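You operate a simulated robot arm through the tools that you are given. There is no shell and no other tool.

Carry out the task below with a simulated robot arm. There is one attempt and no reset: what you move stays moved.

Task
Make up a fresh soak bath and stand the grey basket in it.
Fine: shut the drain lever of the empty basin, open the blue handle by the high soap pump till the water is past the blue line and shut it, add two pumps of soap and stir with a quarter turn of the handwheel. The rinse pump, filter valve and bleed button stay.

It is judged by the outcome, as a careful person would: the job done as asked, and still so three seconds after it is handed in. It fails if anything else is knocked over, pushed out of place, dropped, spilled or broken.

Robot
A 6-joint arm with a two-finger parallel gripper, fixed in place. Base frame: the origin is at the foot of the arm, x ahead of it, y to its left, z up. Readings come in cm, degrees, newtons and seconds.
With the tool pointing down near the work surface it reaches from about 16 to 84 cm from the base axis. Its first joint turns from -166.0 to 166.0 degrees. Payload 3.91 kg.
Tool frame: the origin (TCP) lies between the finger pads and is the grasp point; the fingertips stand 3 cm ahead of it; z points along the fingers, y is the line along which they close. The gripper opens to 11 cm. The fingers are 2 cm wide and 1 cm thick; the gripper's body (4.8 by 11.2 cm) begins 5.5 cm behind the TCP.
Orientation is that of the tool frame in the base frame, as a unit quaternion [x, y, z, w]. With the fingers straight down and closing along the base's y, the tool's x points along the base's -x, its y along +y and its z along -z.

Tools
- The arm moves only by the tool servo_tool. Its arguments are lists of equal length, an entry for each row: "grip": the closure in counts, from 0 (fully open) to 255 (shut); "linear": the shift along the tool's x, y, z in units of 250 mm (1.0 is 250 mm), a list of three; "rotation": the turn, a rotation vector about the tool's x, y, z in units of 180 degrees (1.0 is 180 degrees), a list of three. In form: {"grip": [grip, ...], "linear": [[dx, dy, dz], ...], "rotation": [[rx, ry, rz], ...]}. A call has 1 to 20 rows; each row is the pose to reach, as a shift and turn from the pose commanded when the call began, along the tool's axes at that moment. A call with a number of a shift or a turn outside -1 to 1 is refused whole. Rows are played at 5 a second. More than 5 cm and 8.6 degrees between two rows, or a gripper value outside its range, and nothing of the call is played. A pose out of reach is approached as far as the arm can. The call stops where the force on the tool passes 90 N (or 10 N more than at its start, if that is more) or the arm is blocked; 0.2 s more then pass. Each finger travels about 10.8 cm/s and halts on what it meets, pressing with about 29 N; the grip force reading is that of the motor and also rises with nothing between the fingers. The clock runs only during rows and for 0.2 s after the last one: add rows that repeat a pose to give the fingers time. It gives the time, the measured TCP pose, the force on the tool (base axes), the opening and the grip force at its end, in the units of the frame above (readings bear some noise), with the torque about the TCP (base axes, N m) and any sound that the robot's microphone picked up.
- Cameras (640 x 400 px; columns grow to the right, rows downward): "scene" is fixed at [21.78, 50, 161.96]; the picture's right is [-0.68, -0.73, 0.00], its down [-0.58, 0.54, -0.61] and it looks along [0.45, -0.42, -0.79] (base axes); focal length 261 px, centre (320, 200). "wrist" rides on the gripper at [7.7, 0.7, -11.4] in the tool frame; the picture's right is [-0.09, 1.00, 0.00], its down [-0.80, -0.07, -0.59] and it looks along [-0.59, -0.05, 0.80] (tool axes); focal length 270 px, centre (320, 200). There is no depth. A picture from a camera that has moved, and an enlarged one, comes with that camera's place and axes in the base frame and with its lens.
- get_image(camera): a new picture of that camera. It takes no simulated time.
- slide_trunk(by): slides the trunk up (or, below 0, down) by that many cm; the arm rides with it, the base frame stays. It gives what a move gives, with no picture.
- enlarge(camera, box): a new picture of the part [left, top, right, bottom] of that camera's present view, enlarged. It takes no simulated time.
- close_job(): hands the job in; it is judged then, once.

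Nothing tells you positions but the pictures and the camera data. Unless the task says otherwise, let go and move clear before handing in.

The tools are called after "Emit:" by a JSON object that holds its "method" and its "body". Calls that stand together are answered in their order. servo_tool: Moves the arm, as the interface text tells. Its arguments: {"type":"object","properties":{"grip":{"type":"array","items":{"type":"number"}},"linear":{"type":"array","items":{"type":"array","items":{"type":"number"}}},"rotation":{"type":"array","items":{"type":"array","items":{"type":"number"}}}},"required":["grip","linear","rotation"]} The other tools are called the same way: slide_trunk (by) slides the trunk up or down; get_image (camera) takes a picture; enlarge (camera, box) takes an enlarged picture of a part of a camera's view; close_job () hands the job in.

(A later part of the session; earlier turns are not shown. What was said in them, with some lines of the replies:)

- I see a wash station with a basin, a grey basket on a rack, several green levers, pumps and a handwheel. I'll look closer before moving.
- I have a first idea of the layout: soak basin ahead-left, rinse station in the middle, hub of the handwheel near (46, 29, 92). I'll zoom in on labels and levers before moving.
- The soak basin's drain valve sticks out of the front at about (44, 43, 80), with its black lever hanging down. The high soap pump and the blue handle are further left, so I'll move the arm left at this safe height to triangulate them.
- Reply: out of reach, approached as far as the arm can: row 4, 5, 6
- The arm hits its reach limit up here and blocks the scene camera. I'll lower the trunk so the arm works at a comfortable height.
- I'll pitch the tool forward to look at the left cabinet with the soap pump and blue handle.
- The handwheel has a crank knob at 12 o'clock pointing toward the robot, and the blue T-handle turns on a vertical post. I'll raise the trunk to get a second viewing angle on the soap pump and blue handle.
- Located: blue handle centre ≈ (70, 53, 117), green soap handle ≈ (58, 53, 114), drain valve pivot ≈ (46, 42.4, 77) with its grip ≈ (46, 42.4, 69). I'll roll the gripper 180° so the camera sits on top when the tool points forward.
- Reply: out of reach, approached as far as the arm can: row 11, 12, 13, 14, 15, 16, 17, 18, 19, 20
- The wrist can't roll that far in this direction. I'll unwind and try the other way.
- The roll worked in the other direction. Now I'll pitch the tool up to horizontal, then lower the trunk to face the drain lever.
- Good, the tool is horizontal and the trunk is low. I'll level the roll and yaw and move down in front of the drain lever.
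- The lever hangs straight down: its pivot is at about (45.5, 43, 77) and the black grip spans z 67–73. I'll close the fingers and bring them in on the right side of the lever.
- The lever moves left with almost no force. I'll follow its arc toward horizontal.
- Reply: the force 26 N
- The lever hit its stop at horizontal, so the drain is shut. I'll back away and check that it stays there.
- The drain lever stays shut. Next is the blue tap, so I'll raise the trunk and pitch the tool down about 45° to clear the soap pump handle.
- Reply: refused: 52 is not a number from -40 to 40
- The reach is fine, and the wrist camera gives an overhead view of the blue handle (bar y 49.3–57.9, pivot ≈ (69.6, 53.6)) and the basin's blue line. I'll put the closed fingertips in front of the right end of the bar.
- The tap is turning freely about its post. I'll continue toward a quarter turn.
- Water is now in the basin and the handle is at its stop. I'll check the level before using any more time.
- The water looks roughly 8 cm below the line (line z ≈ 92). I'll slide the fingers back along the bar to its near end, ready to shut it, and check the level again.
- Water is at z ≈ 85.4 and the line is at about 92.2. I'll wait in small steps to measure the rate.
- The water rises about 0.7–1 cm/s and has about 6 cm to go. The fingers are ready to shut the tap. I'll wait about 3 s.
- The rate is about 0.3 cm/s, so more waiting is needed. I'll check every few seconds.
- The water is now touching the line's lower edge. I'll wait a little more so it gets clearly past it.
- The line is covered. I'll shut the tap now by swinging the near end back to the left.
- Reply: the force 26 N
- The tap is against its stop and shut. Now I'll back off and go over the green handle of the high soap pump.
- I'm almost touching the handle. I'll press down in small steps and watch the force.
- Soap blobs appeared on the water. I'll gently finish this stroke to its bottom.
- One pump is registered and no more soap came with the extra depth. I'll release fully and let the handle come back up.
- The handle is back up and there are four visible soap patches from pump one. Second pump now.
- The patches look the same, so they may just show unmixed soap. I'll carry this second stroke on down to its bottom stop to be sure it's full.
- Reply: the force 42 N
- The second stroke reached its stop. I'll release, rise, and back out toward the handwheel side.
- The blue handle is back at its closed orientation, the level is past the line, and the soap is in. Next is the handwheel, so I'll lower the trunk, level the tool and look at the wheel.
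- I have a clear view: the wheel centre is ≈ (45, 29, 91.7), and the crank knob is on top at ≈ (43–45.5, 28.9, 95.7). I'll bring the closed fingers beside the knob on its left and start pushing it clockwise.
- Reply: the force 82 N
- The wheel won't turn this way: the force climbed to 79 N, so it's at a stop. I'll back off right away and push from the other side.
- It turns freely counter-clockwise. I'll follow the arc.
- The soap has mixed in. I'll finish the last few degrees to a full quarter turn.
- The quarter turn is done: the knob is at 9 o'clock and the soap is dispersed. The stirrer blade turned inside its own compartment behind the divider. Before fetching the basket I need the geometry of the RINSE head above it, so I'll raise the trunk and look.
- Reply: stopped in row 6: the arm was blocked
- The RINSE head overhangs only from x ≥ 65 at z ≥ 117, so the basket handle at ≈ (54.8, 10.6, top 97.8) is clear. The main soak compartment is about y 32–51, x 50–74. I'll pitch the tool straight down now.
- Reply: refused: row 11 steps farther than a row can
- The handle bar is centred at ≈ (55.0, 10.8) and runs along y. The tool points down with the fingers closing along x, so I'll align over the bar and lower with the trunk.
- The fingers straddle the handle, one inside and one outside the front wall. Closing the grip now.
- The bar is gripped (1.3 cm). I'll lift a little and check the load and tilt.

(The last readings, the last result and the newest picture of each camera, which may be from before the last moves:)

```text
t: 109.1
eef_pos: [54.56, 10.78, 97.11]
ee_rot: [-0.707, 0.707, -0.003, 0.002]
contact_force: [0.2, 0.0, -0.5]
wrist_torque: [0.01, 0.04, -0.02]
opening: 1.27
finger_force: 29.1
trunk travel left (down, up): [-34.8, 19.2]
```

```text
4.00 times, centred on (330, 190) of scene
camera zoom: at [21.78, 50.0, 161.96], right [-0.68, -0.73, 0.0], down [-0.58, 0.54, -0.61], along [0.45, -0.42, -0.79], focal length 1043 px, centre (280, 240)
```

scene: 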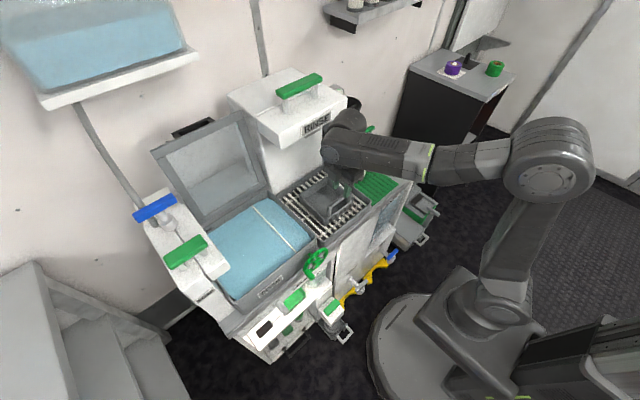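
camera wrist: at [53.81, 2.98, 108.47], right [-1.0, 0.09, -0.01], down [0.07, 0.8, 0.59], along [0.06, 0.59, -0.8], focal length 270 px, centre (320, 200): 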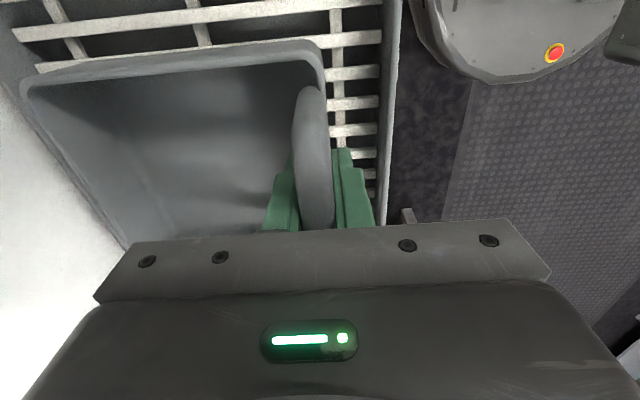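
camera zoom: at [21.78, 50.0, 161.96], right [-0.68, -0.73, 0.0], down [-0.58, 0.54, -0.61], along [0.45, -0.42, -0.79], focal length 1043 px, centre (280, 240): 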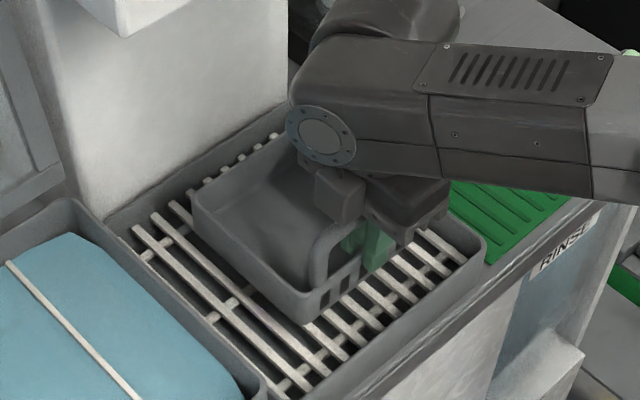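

The basket lifts level and is securely held. I'll raise it clear of the basin rim.

Emit:
{"method": "servo_tool", "body": {"grip": [255, 255, 255, 255, 255, 255, 255], "linear": [[0, 0, -0.08], [0, 0, -0.16], [0, 0, -0.24], [0, 0, -0.32], [0, 0, -0.4], [0, 0, -0.46], [0, 0, -0.46]], "rotation": [[0, 0, 0], [0, 0, 0], [0, 0, 0], [0, 0, 0], [0, 0, 0], [0, 0, 0], [0, 0, 0]]}}

Emit:
{"method": "get_image", "body": {"camera": "wrist"}}

Emit:
{"method": "get_image", "body": {"camera": "scene"}}

```text
t: 110.7
eef_pos: [54.4, 10.61, 108.49]
ee_rot: [0.707, -0.707, 0.002, -0.001]
contact_force: [0.3, -0.1, -1.0]
wrist_torque: [-0.04, 0.03, -0.01]
opening: 1.29
finger_force: 28.9
trunk travel left (down, up): [-34.8, 19.2]
```

```text
taken
camera wrist: at [53.73, 2.98, 119.97], right [-1.0, 0.09, -0.01], down [0.07, 0.8, 0.59], along [0.06, 0.59, -0.8], focal length 270 px, centre (320, 200)
```

wrist: 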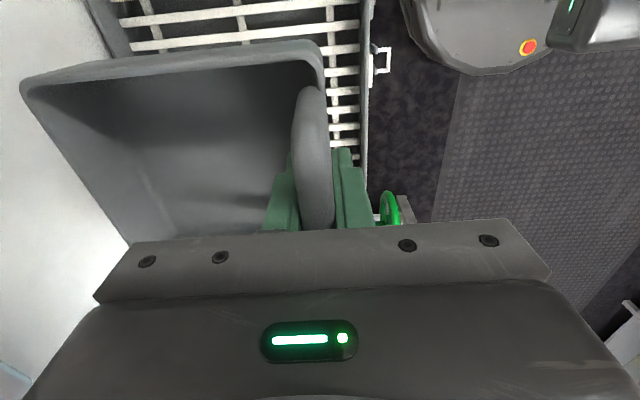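

```text
taken
```

scene: 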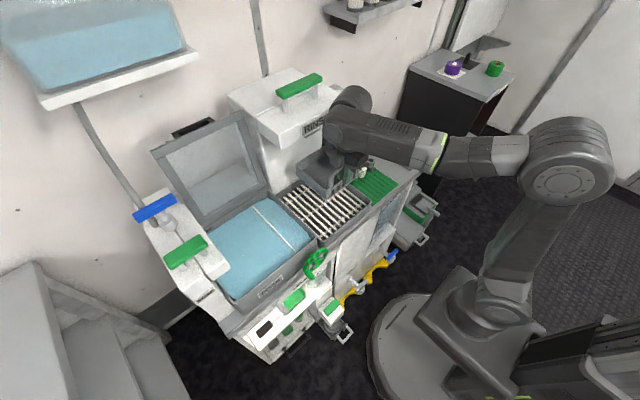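

The basket is clear at a bottom height of ≈ 100. Moving left over the basin.

Emit:
{"method": "servo_tool", "body": {"grip": [255, 255, 255, 255, 255, 255, 255], "linear": [[-0.1, 0, 0], [-0.22, 0, 0], [-0.34, 0, 0], [-0.46, 0, 0], [-0.58, 0, 0], [-0.7, 0, 0], [-0.76, 0, 0]], "rotation": [[0, 0, 0], [0, 0, 0], [0, 0, 0], [0, 0, 0], [0, 0, 0], [0, 0, 0], [0, 0, 0]]}}

Emit:
{"method": "get_image", "body": {"camera": "wrist"}}

Emit:
{"method": "get_image", "body": {"camera": "scene"}}

```text
t: 112.3
eef_pos: [54.37, 29.83, 108.44]
ee_rot: [0.707, -0.707, 0.002, -0.002]
contact_force: [0.7, 0.6, -1.6]
wrist_torque: [-0.01, 0.03, -0.02]
opening: 1.27
finger_force: 29.0
trunk travel left (down, up): [-34.8, 19.2]
```

```text
taken
camera wrist: at [53.7, 22.08, 119.89], right [-1.0, 0.09, 0.0], down [0.07, 0.8, 0.59], along [0.06, 0.59, -0.8], focal length 270 px, centre (320, 200)
```

wrist: 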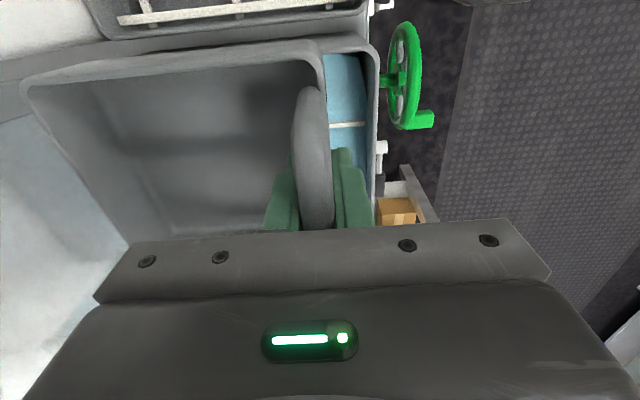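

```text
taken
```

scene: 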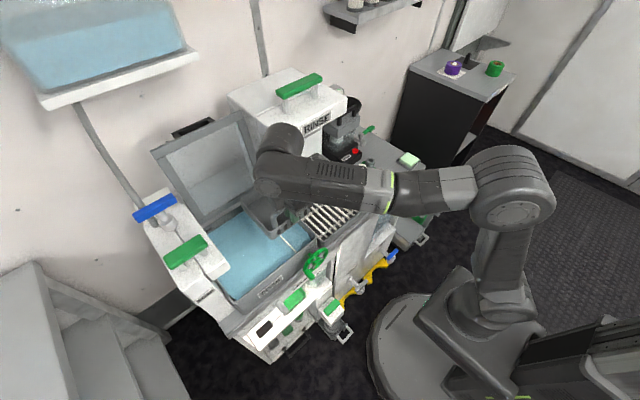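

Emit:
{"method": "servo_tool", "body": {"grip": [255, 255, 255, 255, 255, 255], "linear": [[-0.1, -0.02, 0], [-0.2, -0.04, 0], [-0.3, -0.06, 0], [-0.37, -0.064, 0], [-0.41, -0.064, 0], [-0.41, -0.064, 0]], "rotation": [[0, 0, 0], [0, 0, 0], [0, 0, 0], [0, 0, 0], [0, 0, 0], [0, 0, 0]]}}

Emit:
{"method": "get_image", "body": {"camera": "wrist"}}

Emit:
{"method": "enlarge", "body": {"camera": "scene", "box": [150, 150, 330, 290]}}

```text
t: 113.7
eef_pos: [56.01, 39.98, 108.41]
ee_rot: [-0.707, 0.707, -0.002, 0.002]
contact_force: [0.0, 0.4, -1.0]
wrist_torque: [-0.01, 0.01, 0.03]
opening: 1.3
finger_force: 28.9
trunk travel left (down, up): [-34.8, 19.2]
```

```text
taken
camera wrist: at [55.34, 32.28, 119.94], right [-1.0, 0.09, -0.01], down [0.07, 0.8, 0.59], along [0.06, 0.59, -0.8], focal length 270 px, centre (320, 200)
```

wrist: 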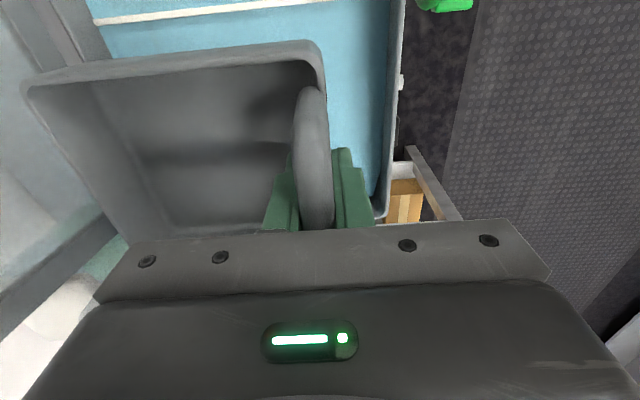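

```text
2.86 times, centred on (240, 220) of scene
camera zoom: at [21.78, 50.0, 161.96], right [-0.68, -0.73, 0.0], down [-0.58, 0.54, -0.61], along [0.45, -0.42, -0.79], focal length 745 px, centre (549, 143)
```

zoom: 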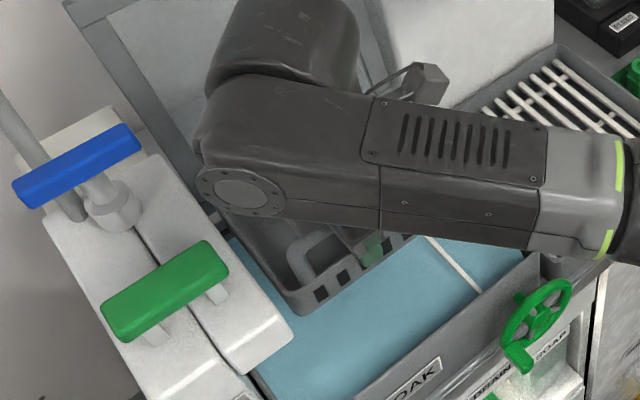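

The basket is over the main soak compartment, with about 1.2 cm clear of the divider and the pump head on each side. I'll lower it in stages and watch the force.

Emit:
{"method": "servo_tool", "body": {"grip": [255, 255, 255, 255, 255], "linear": [[0, 0, 0.08], [0, 0, 0.16], [0, 0, 0.24], [0, 0, 0.3], [0, 0, 0.3]], "rotation": [[0, 0, 0], [0, 0, 0], [0, 0, 0], [0, 0, 0], [0, 0, 0]]}}

Emit:
{"method": "get_image", "body": {"camera": "wrist"}}

Emit:
{"method": "enlarge", "body": {"camera": "scene", "box": [150, 150, 330, 290]}}

```text
t: 114.9
eef_pos: [56.23, 39.92, 100.93]
ee_rot: [0.708, -0.707, 0.003, -0.001]
contact_force: [0.3, -0.1, -1.2]
wrist_torque: [0.0, 0.03, -0.04]
opening: 1.31
finger_force: 29.0
trunk travel left (down, up): [-34.8, 19.2]
```

```text
taken
camera wrist: at [55.44, 32.18, 112.42], right [-1.0, 0.09, -0.01], down [0.07, 0.8, 0.59], along [0.06, 0.59, -0.8], focal length 270 px, centre (320, 200)
```

wrist: 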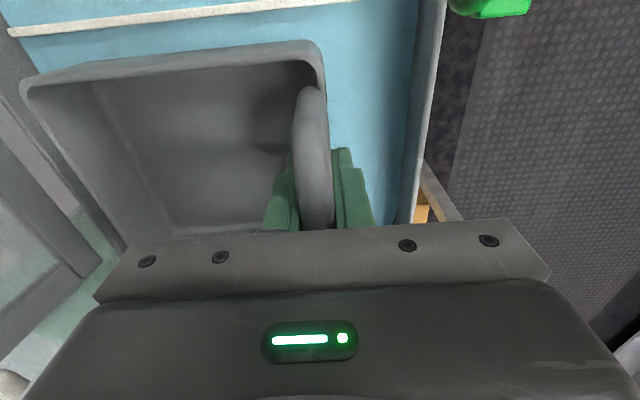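

```text
2.86 times, centred on (240, 220) of scene
camera zoom: at [21.78, 50.0, 161.96], right [-0.68, -0.73, 0.0], down [-0.58, 0.54, -0.61], along [0.45, -0.42, -0.79], focal length 745 px, centre (549, 143)
```

zoom: 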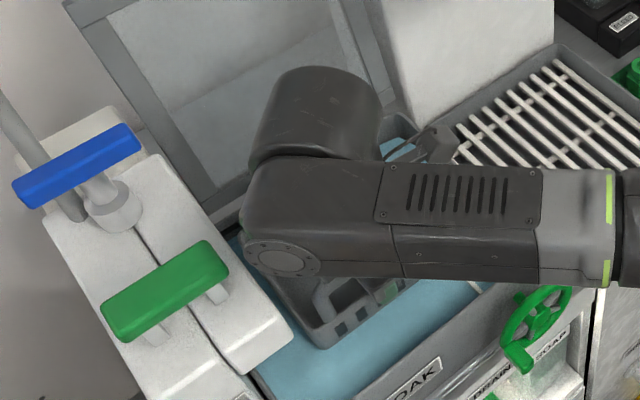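

I estimate the wrist housing would pass close to the pump head on the way down. I'll shift right about 0.4 cm and lean the wrist about 2.5° away before lowering more.

Emit:
{"method": "servo_tool", "body": {"grip": [255, 255, 255], "linear": [[0.01, 0, 0], [0.018, 0, 0], [0.018, 0, 0]], "rotation": [[0, -0.007, 0], [0, -0.014, 0], [0, -0.014, 0]]}}

Emit:
{"method": "get_image", "body": {"camera": "wrist"}}

Emit:
{"method": "enlarge", "body": {"camera": "scene", "box": [150, 150, 330, 290]}}

```text
t: 115.7
eef_pos: [56.11, 39.49, 100.97]
ee_rot: [0.707, -0.707, -0.012, -0.016]
contact_force: [-0.7, 0.5, -0.2]
wrist_torque: [-0.01, 0.05, 0.01]
opening: 1.26
finger_force: 28.9
trunk travel left (down, up): [-34.8, 19.2]
```

```text
taken
camera wrist: at [55.42, 31.25, 112.05], right [-1.0, 0.09, 0.0], down [0.07, 0.78, 0.63], along [0.06, 0.63, -0.78], focal length 270 px, centre (320, 200)
```

wrist: 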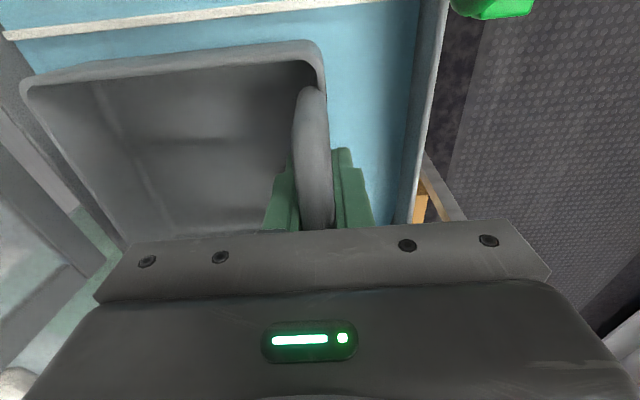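

```text
2.86 times, centred on (240, 220) of scene
camera zoom: at [21.78, 50.0, 161.96], right [-0.68, -0.73, 0.0], down [-0.58, 0.54, -0.61], along [0.45, -0.42, -0.79], focal length 745 px, centre (549, 143)
```

zoom: 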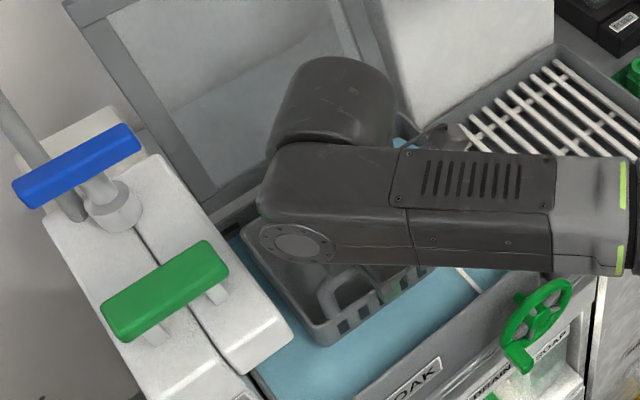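

Emit:
{"method": "servo_tool", "body": {"grip": [255, 255, 255, 255, 255], "linear": [[0.0024, 0, 0.06], [0.0048, 0, 0.12], [0.0072, 0, 0.18], [0.0088, 0, 0.22], [0.0088, 0, 0.22]], "rotation": [[0, 0, 0], [0, 0, 0], [0, 0, 0], [0, 0, 0], [0, 0, 0]]}}

Emit:
{"method": "get_image", "body": {"camera": "wrist"}}

Emit:
{"method": "enlarge", "body": {"camera": "scene", "box": [150, 150, 330, 290]}}

```text
t: 116.9
eef_pos: [56.27, 39.52, 95.38]
ee_rot: [-0.707, 0.707, 0.013, 0.017]
contact_force: [-0.3, 0.0, -0.3]
wrist_torque: [-0.02, 0.01, 0.0]
opening: 1.26
finger_force: 28.9
trunk travel left (down, up): [-34.8, 19.2]
```

```text
taken
camera wrist: at [55.49, 31.3, 106.51], right [-1.0, 0.09, 0.0], down [0.07, 0.78, 0.63], along [0.06, 0.63, -0.78], focal length 270 px, centre (320, 200)
```

wrist: 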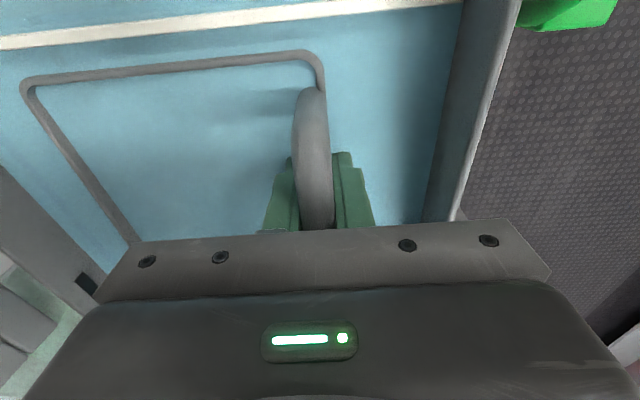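

```text
2.86 times, centred on (240, 220) of scene
camera zoom: at [21.78, 50.0, 161.96], right [-0.68, -0.73, 0.0], down [-0.58, 0.54, -0.61], along [0.45, -0.42, -0.79], focal length 745 px, centre (549, 143)
```

zoom: 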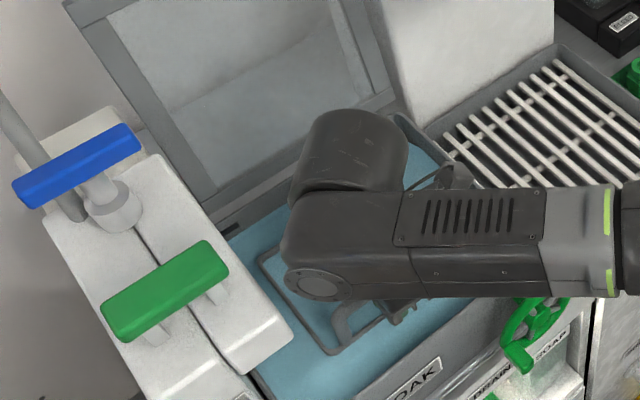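

The rim is now near the waterline. I'll lower slowly until it touches the floor.

Emit:
{"method": "servo_tool", "body": {"grip": [255, 255, 255, 255], "linear": [[0.0008, 0, 0.02], [0.0016, 0, 0.04], [0.0024, 0, 0.06], [0.0032, 0, 0.08]], "rotation": [[0, 0, 0], [0, 0, 0], [0, 0, 0], [0, 0, 0]]}}

Emit:
{"method": "get_image", "body": {"camera": "wrist"}}

```text
t: 117.9
eef_pos: [56.16, 39.52, 93.44]
ee_rot: [0.708, -0.706, -0.013, -0.017]
contact_force: [-0.6, -0.3, -1.0]
wrist_torque: [-0.04, 0.06, 0.03]
opening: 1.28
finger_force: 28.9
trunk travel left (down, up): [-34.8, 19.2]
```

```text
taken
camera wrist: at [55.45, 31.33, 104.51], right [-1.0, 0.09, 0.0], down [0.07, 0.77, 0.63], along [0.06, 0.63, -0.78], focal length 270 px, centre (320, 200)
```

wrist: 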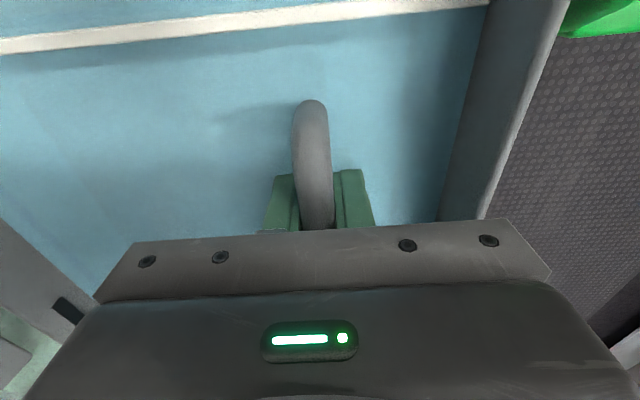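

Emit:
{"method": "servo_tool", "body": {"grip": [255, 255, 255], "linear": [[0.0005, 0, 0.012], [0.001, 0, 0.024], [0.0014, 0, 0.036]], "rotation": [[0, 0, 0], [0, 0, 0], [0, 0, 0]]}}

Emit:
{"method": "enlarge", "body": {"camera": "scene", "box": [150, 150, 330, 290]}}

```text
t: 118.7
eef_pos: [56.16, 39.54, 92.45]
ee_rot: [-0.707, 0.707, 0.013, 0.017]
contact_force: [0.2, -0.4, -1.1]
wrist_torque: [-0.01, 0.04, 0.0]
opening: 1.25
finger_force: 29.0
trunk travel left (down, up): [-34.8, 19.2]
```

```text
2.86 times, centred on (240, 220) of scene
camera zoom: at [21.78, 50.0, 161.96], right [-0.68, -0.73, 0.0], down [-0.58, 0.54, -0.61], along [0.45, -0.42, -0.79], focal length 745 px, centre (549, 143)
```

zoom: 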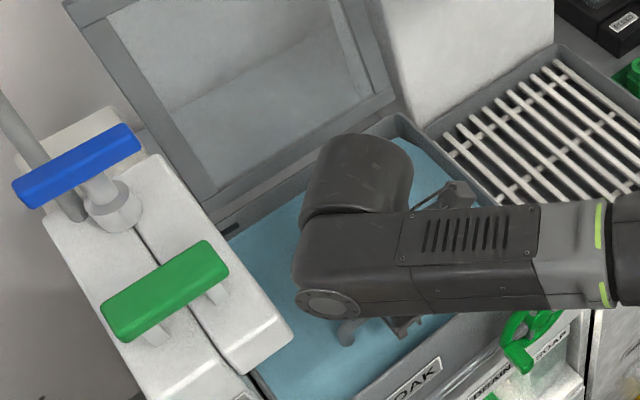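

Emit:
{"method": "servo_tool", "body": {"grip": [255, 255, 255, 255], "linear": [[0, -0.02, 0], [0.0005, -0.02, 0.012], [0.001, -0.02, 0.024], [0.001, -0.02, 0.024]], "rotation": [[0, 0, 0], [0, 0, 0], [0, 0, 0], [0, 0, 0]]}}

Emit:
{"method": "get_image", "body": {"camera": "wrist"}}

```text
t: 119.7
eef_pos: [56.77, 39.56, 91.91]
ee_rot: [0.708, -0.706, -0.013, -0.017]
contact_force: [0.3, -0.2, -0.3]
wrist_torque: [-0.02, 0.06, -0.02]
opening: 1.25
finger_force: 28.8
trunk travel left (down, up): [-34.8, 19.2]
```

```text
taken
camera wrist: at [55.95, 31.36, 103.04], right [-1.0, 0.09, 0.0], down [0.07, 0.77, 0.63], along [0.06, 0.63, -0.78], focal length 270 px, centre (320, 200)
```

wrist: 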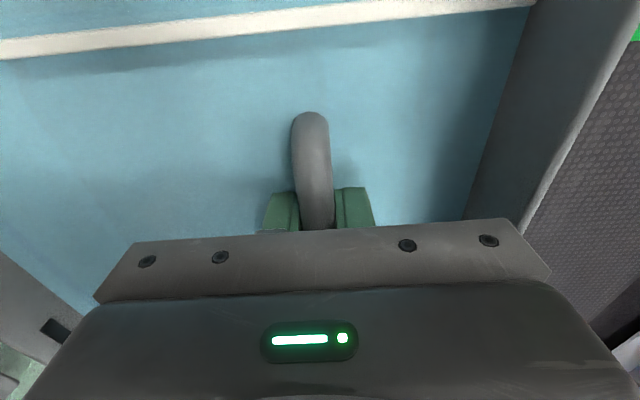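

Emit:
{"method": "servo_tool", "body": {"grip": [255, 255, 255], "linear": [[0.0004, 0, 0.01], [0.0008, 0, 0.02], [0.001, 0, 0.026]], "rotation": [[0, 0, 0], [0, 0, 0], [0, 0, 0]]}}

Emit:
{"method": "enlarge", "body": {"camera": "scene", "box": [170, 170, 330, 290]}}

```text
t: 120.5
eef_pos: [56.67, 39.54, 91.38]
ee_rot: [0.707, -0.707, -0.013, -0.018]
contact_force: [1.4, 6.0, 16.2]
wrist_torque: [-0.78, 0.08, 0.04]
opening: 1.29
finger_force: 28.8
trunk travel left (down, up): [-34.8, 19.2]
```

```text
3.33 times, centred on (250, 230) of scene
camera zoom: at [21.78, 50.0, 161.96], right [-0.68, -0.73, 0.0], down [-0.58, 0.54, -0.61], along [0.45, -0.42, -0.79], focal length 869 px, centre (553, 100)
```

zoom: 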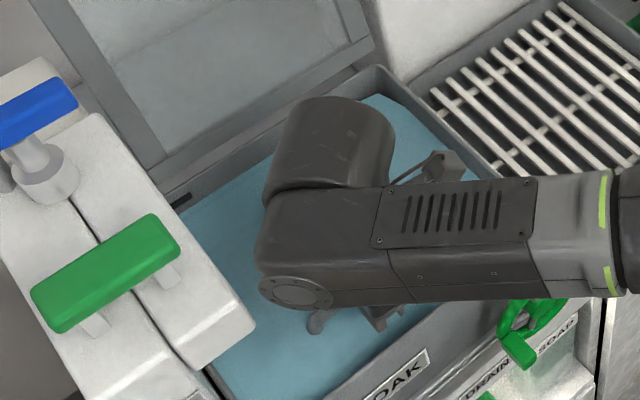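

The near edge touches the floor (16 N). I'll level the tool so the basket sits flat.

Emit:
{"method": "servo_tool", "body": {"grip": [255, 255, 255], "linear": [[0, 0, 0], [0, 0, 0], [0, 0, 0]], "rotation": [[0, 0.005, 0], [0, 0.01, 0], [0, 0.013, 0]]}}

Emit:
{"method": "get_image", "body": {"camera": "wrist"}}

Emit:
{"method": "enlarge", "body": {"camera": "scene", "box": [170, 170, 330, 290]}}

```text
t: 121.3
eef_pos: [56.63, 39.48, 91.32]
ee_rot: [-0.707, 0.707, -0.001, 0.002]
contact_force: [-1.1, -1.9, 10.4]
wrist_torque: [0.71, 0.14, 0.05]
opening: 1.29
finger_force: 28.8
trunk travel left (down, up): [-34.8, 19.2]
```

```text
taken
camera wrist: at [55.88, 31.73, 102.73], right [-1.0, 0.09, -0.01], down [0.07, 0.8, 0.6], along [0.06, 0.59, -0.8], focal length 270 px, centre (320, 200)
```

wrist: 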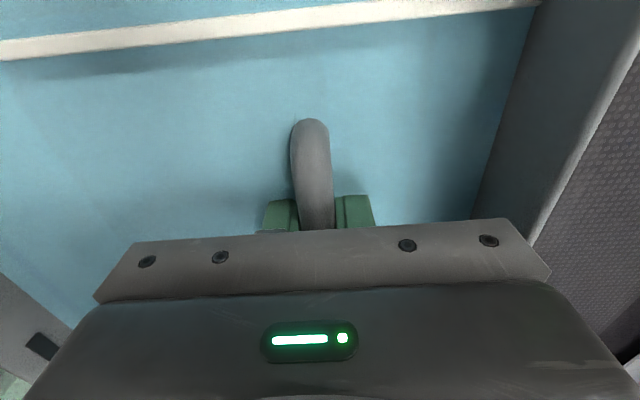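

```text
3.33 times, centred on (250, 230) of scene
camera zoom: at [21.78, 50.0, 161.96], right [-0.68, -0.73, 0.0], down [-0.58, 0.54, -0.61], along [0.45, -0.42, -0.79], focal length 869 px, centre (553, 100)
```

zoom: 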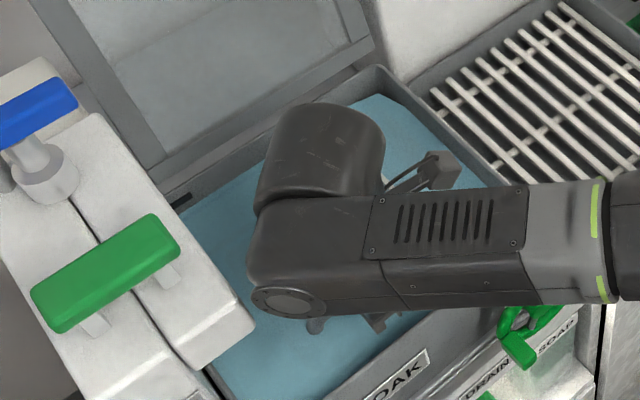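

The basket is resting on the basin floor. I'll open the fingers gently.

Emit:
{"method": "servo_tool", "body": {"grip": [235, 215, 200, 185, 171, 171], "linear": [[0, 0, 0], [0, 0, 0], [0, 0, 0], [0, 0, 0], [0, 0, 0], [0, 0, 0]], "rotation": [[0, 0, 0], [0, 0, 0], [0, 0, 0], [0, 0, 0], [0, 0, 0], [0, 0, 0]]}}

Emit:
{"method": "get_image", "body": {"camera": "wrist"}}

```text
t: 122.7
eef_pos: [56.63, 39.53, 91.24]
ee_rot: [-0.707, 0.707, -0.002, 0.002]
contact_force: [-0.7, 0.7, -0.2]
wrist_torque: [-0.01, -0.01, -0.01]
opening: 3.64
finger_force: 0.1
trunk travel left (down, up): [-34.8, 19.2]
```

```text
taken
camera wrist: at [55.94, 31.83, 102.7], right [-1.0, 0.09, 0.0], down [0.07, 0.8, 0.6], along [0.06, 0.59, -0.8], focal length 270 px, centre (320, 200)
```

wrist: 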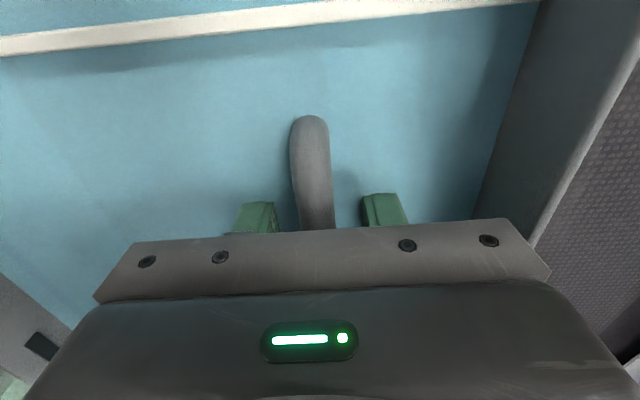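

Released; the handle stands free between the fingers. Raising straight up.

Emit:
{"method": "servo_tool", "body": {"grip": [171, 171, 171, 171, 171, 171, 171], "linear": [[0, 0, -0.06], [0, 0, -0.14], [0, 0, -0.24], [0, 0, -0.36], [0, 0, -0.5], [0, 0, -0.64], [0, 0, -0.72]], "rotation": [[0, 0, 0], [0, 0, 0], [0, 0, 0], [0, 0, 0], [0, 0, 0], [0, 0, 0], [0, 0, 0]]}}

Emit:
{"method": "get_image", "body": {"camera": "wrist"}}

Emit:
{"method": "get_image", "body": {"camera": "scene"}}

```text
t: 124.3
eef_pos: [56.44, 39.43, 109.36]
ee_rot: [0.707, -0.707, 0.001, -0.002]
contact_force: [0.0, 0.5, 1.0]
wrist_torque: [0.02, 0.02, 0.0]
opening: 3.65
finger_force: 0.0
trunk travel left (down, up): [-34.8, 19.2]
```

```text
taken
camera wrist: at [55.77, 31.7, 120.78], right [-1.0, 0.09, -0.01], down [0.07, 0.8, 0.6], along [0.06, 0.59, -0.8], focal length 270 px, centre (320, 200)
```

wrist: 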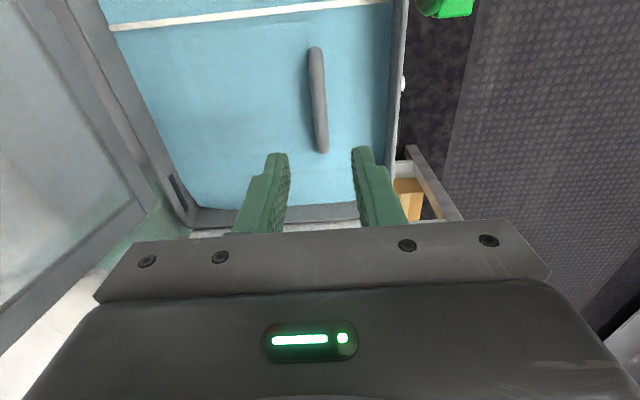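

```text
taken
```

scene: 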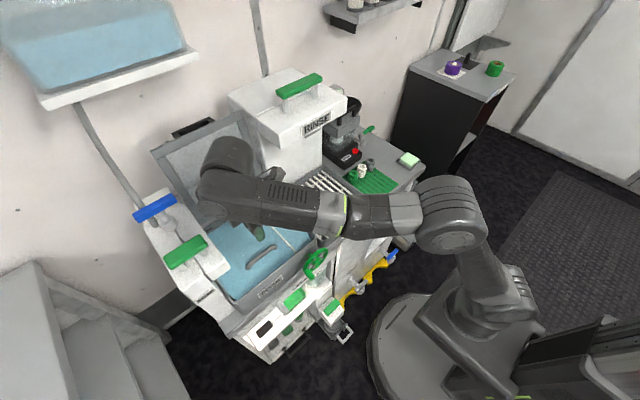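

The basket stands in the bath. I'll withdraw the arm away from the machine and then inspect everything.

Emit:
{"method": "servo_tool", "body": {"grip": [171, 171, 171, 171, 171, 171, 171, 171], "linear": [[0, 0.12, -0.04], [0, 0.25, -0.08], [0, 0.38, -0.08], [0, 0.51, -0.08], [0, 0.64, -0.08], [0, 0.77, -0.08], [0, 0.9, -0.08], [0, 0.98, -0.08]], "rotation": [[0, 0, 0], [0, 0, 0], [0, 0, 0], [0, 0, 0], [0, 0, 0], [0, 0, 0], [0, 0, 0], [0, 0, 0]]}}

Emit:
{"method": "get_image", "body": {"camera": "scene"}}

Emit:
{"method": "get_image", "body": {"camera": "wrist"}}

Emit:
{"method": "enlarge", "body": {"camera": "scene", "box": [120, 170, 280, 280]}}

Emit:
{"method": "enlarge", "body": {"camera": "scene", "box": [190, 180, 350, 300]}}

```text
t: 126.1
eef_pos: [32.19, 39.49, 111.12]
ee_rot: [-0.707, 0.707, -0.001, 0.003]
contact_force: [-0.7, -0.1, 0.0]
wrist_torque: [0.02, 0.01, -0.06]
opening: 3.63
finger_force: 0.2
trunk travel left (down, up): [-34.8, 19.2]
```

```text
taken
```

scene: 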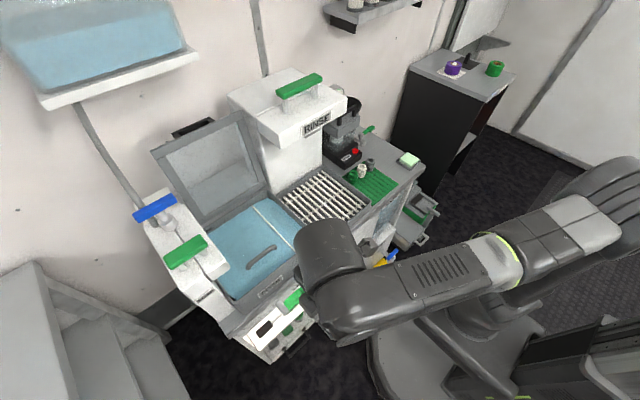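

```text
taken
camera wrist: at [31.33, 31.72, 122.61], right [-1.0, 0.09, -0.01], down [0.07, 0.8, 0.6], along [0.06, 0.59, -0.8], focal length 270 px, centre (320, 200)
```

wrist: 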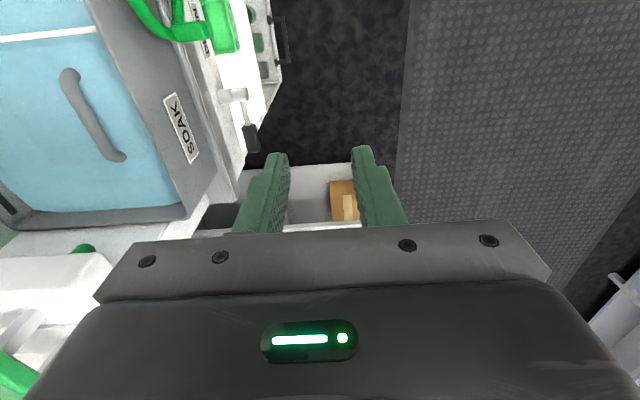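

```text
3.64 times, centred on (200, 225) of scene
camera zoom: at [21.78, 50.0, 161.96], right [-0.68, -0.73, 0.0], down [-0.58, 0.54, -0.61], along [0.45, -0.42, -0.79], focal length 948 px, centre (756, 109)
```

zoom: 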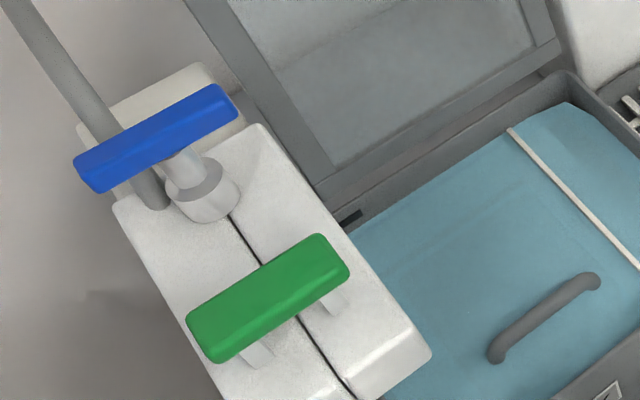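

```text
3.33 times, centred on (270, 240) of scene
camera zoom: at [21.78, 50.0, 161.96], right [-0.68, -0.73, 0.0], down [-0.58, 0.54, -0.61], along [0.45, -0.42, -0.79], focal length 869 px, centre (487, 67)
```

zoom: 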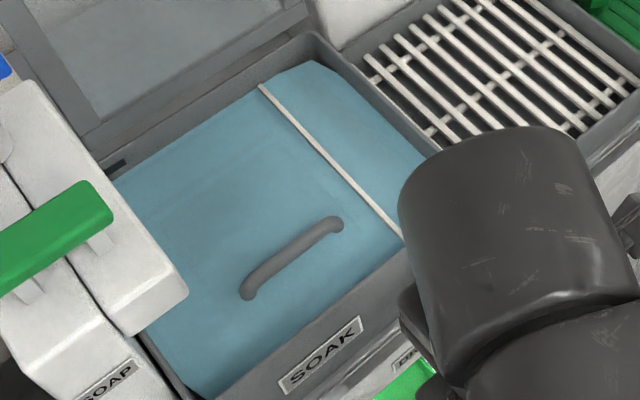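

Emit:
{"method": "enlarge", "body": {"camera": "wrist", "box": [0, 0, 320, 200]}}

Emit:
{"method": "enlarge", "body": {"camera": "scene", "box": [230, 280, 330, 350]}}

Emit:
{"method": "enlarge", "body": {"camera": "scene", "box": [260, 60, 440, 240]}}

```text
2.00 times, centred on (160, 100) of wrist
camera zoom: at [31.33, 31.72, 122.61], right [-1.0, 0.09, -0.01], down [0.07, 0.8, 0.6], along [0.06, 0.59, -0.8], focal length 541 px, centre (640, 400)
```

zoom: 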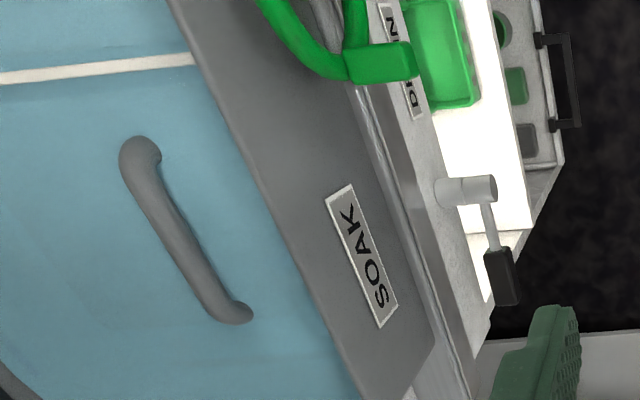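

```text
5.71 times, centred on (280, 315) of scene
camera zoom: at [21.78, 50.0, 161.96], right [-0.68, -0.73, 0.0], down [-0.58, 0.54, -0.61], along [0.45, -0.42, -0.79], focal length 1490 px, centre (549, -457)
```

zoom: 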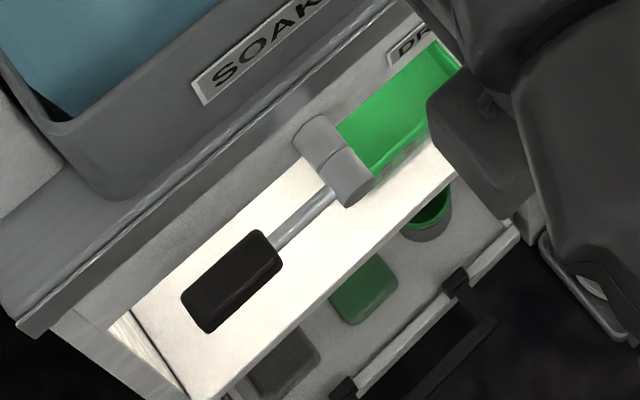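

```text
2.22 times, centred on (350, 150) of scene
camera zoom: at [21.78, 50.0, 161.96], right [-0.68, -0.73, 0.0], down [-0.58, 0.54, -0.61], along [0.45, -0.42, -0.79], focal length 579 px, centre (253, 311)
```

zoom: 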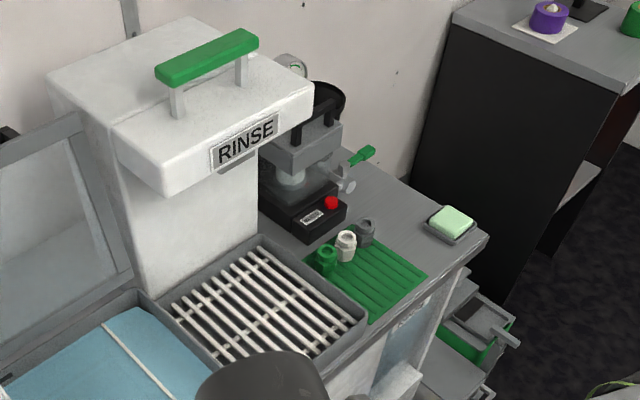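

Everything checks out:
- **Drain:** the lever is horizontal and against its stop.
- **Water:** the blue tap is back at its closed stop, and the level is past the line and steady.
- **Soap and stir:** I made two pump strokes, and the quarter turn of the handwheel dispersed the soap.
- **Basket:** it is standing in the bath with its handle upright.
- **Left alone:** the rinse pump, filter valve and bleed button are untouched, and the arm is clear.

I'm handing the job in.

Emit:
{"method": "close_job", "body": {}}

```text
The job is handed in.
```

The soak bath is made up and the grey basket is standing in it. I've handed the job in, but I haven't been told whether it passed.

- **Drain:** I turned the soak basin's drain lever to horizontal until it met its stop.
- **Water:** I opened the blue handle, let the water rise past the blue line, then closed the handle to its stop. The level looked the same at the end as just after the tap was shut.
- **Soap:** I gave the high soap pump two strokes. The first stopped about half a centimetre short of the bottom and the second went all the way. Soap showed on the water after the first stroke. The second made no visible change, so I can't prove it dispensed.
- **Stir:** The handwheel would not turn clockwise (as seen from the arm). I backed off when the push reached 79 N and gave it a quarter turn the other way. The soap patches disappeared.
- **Basket:** I set it on the basin floor and let go. The handle is upright above the water; the rim is under the surface.

I did not touch the rinse pump, filter valve or bleed button. While I was repositioning above the bench, the arm once stopped itself as blocked. I saw nothing displaced in the pictures after that, and the arm finished clear of the machine.
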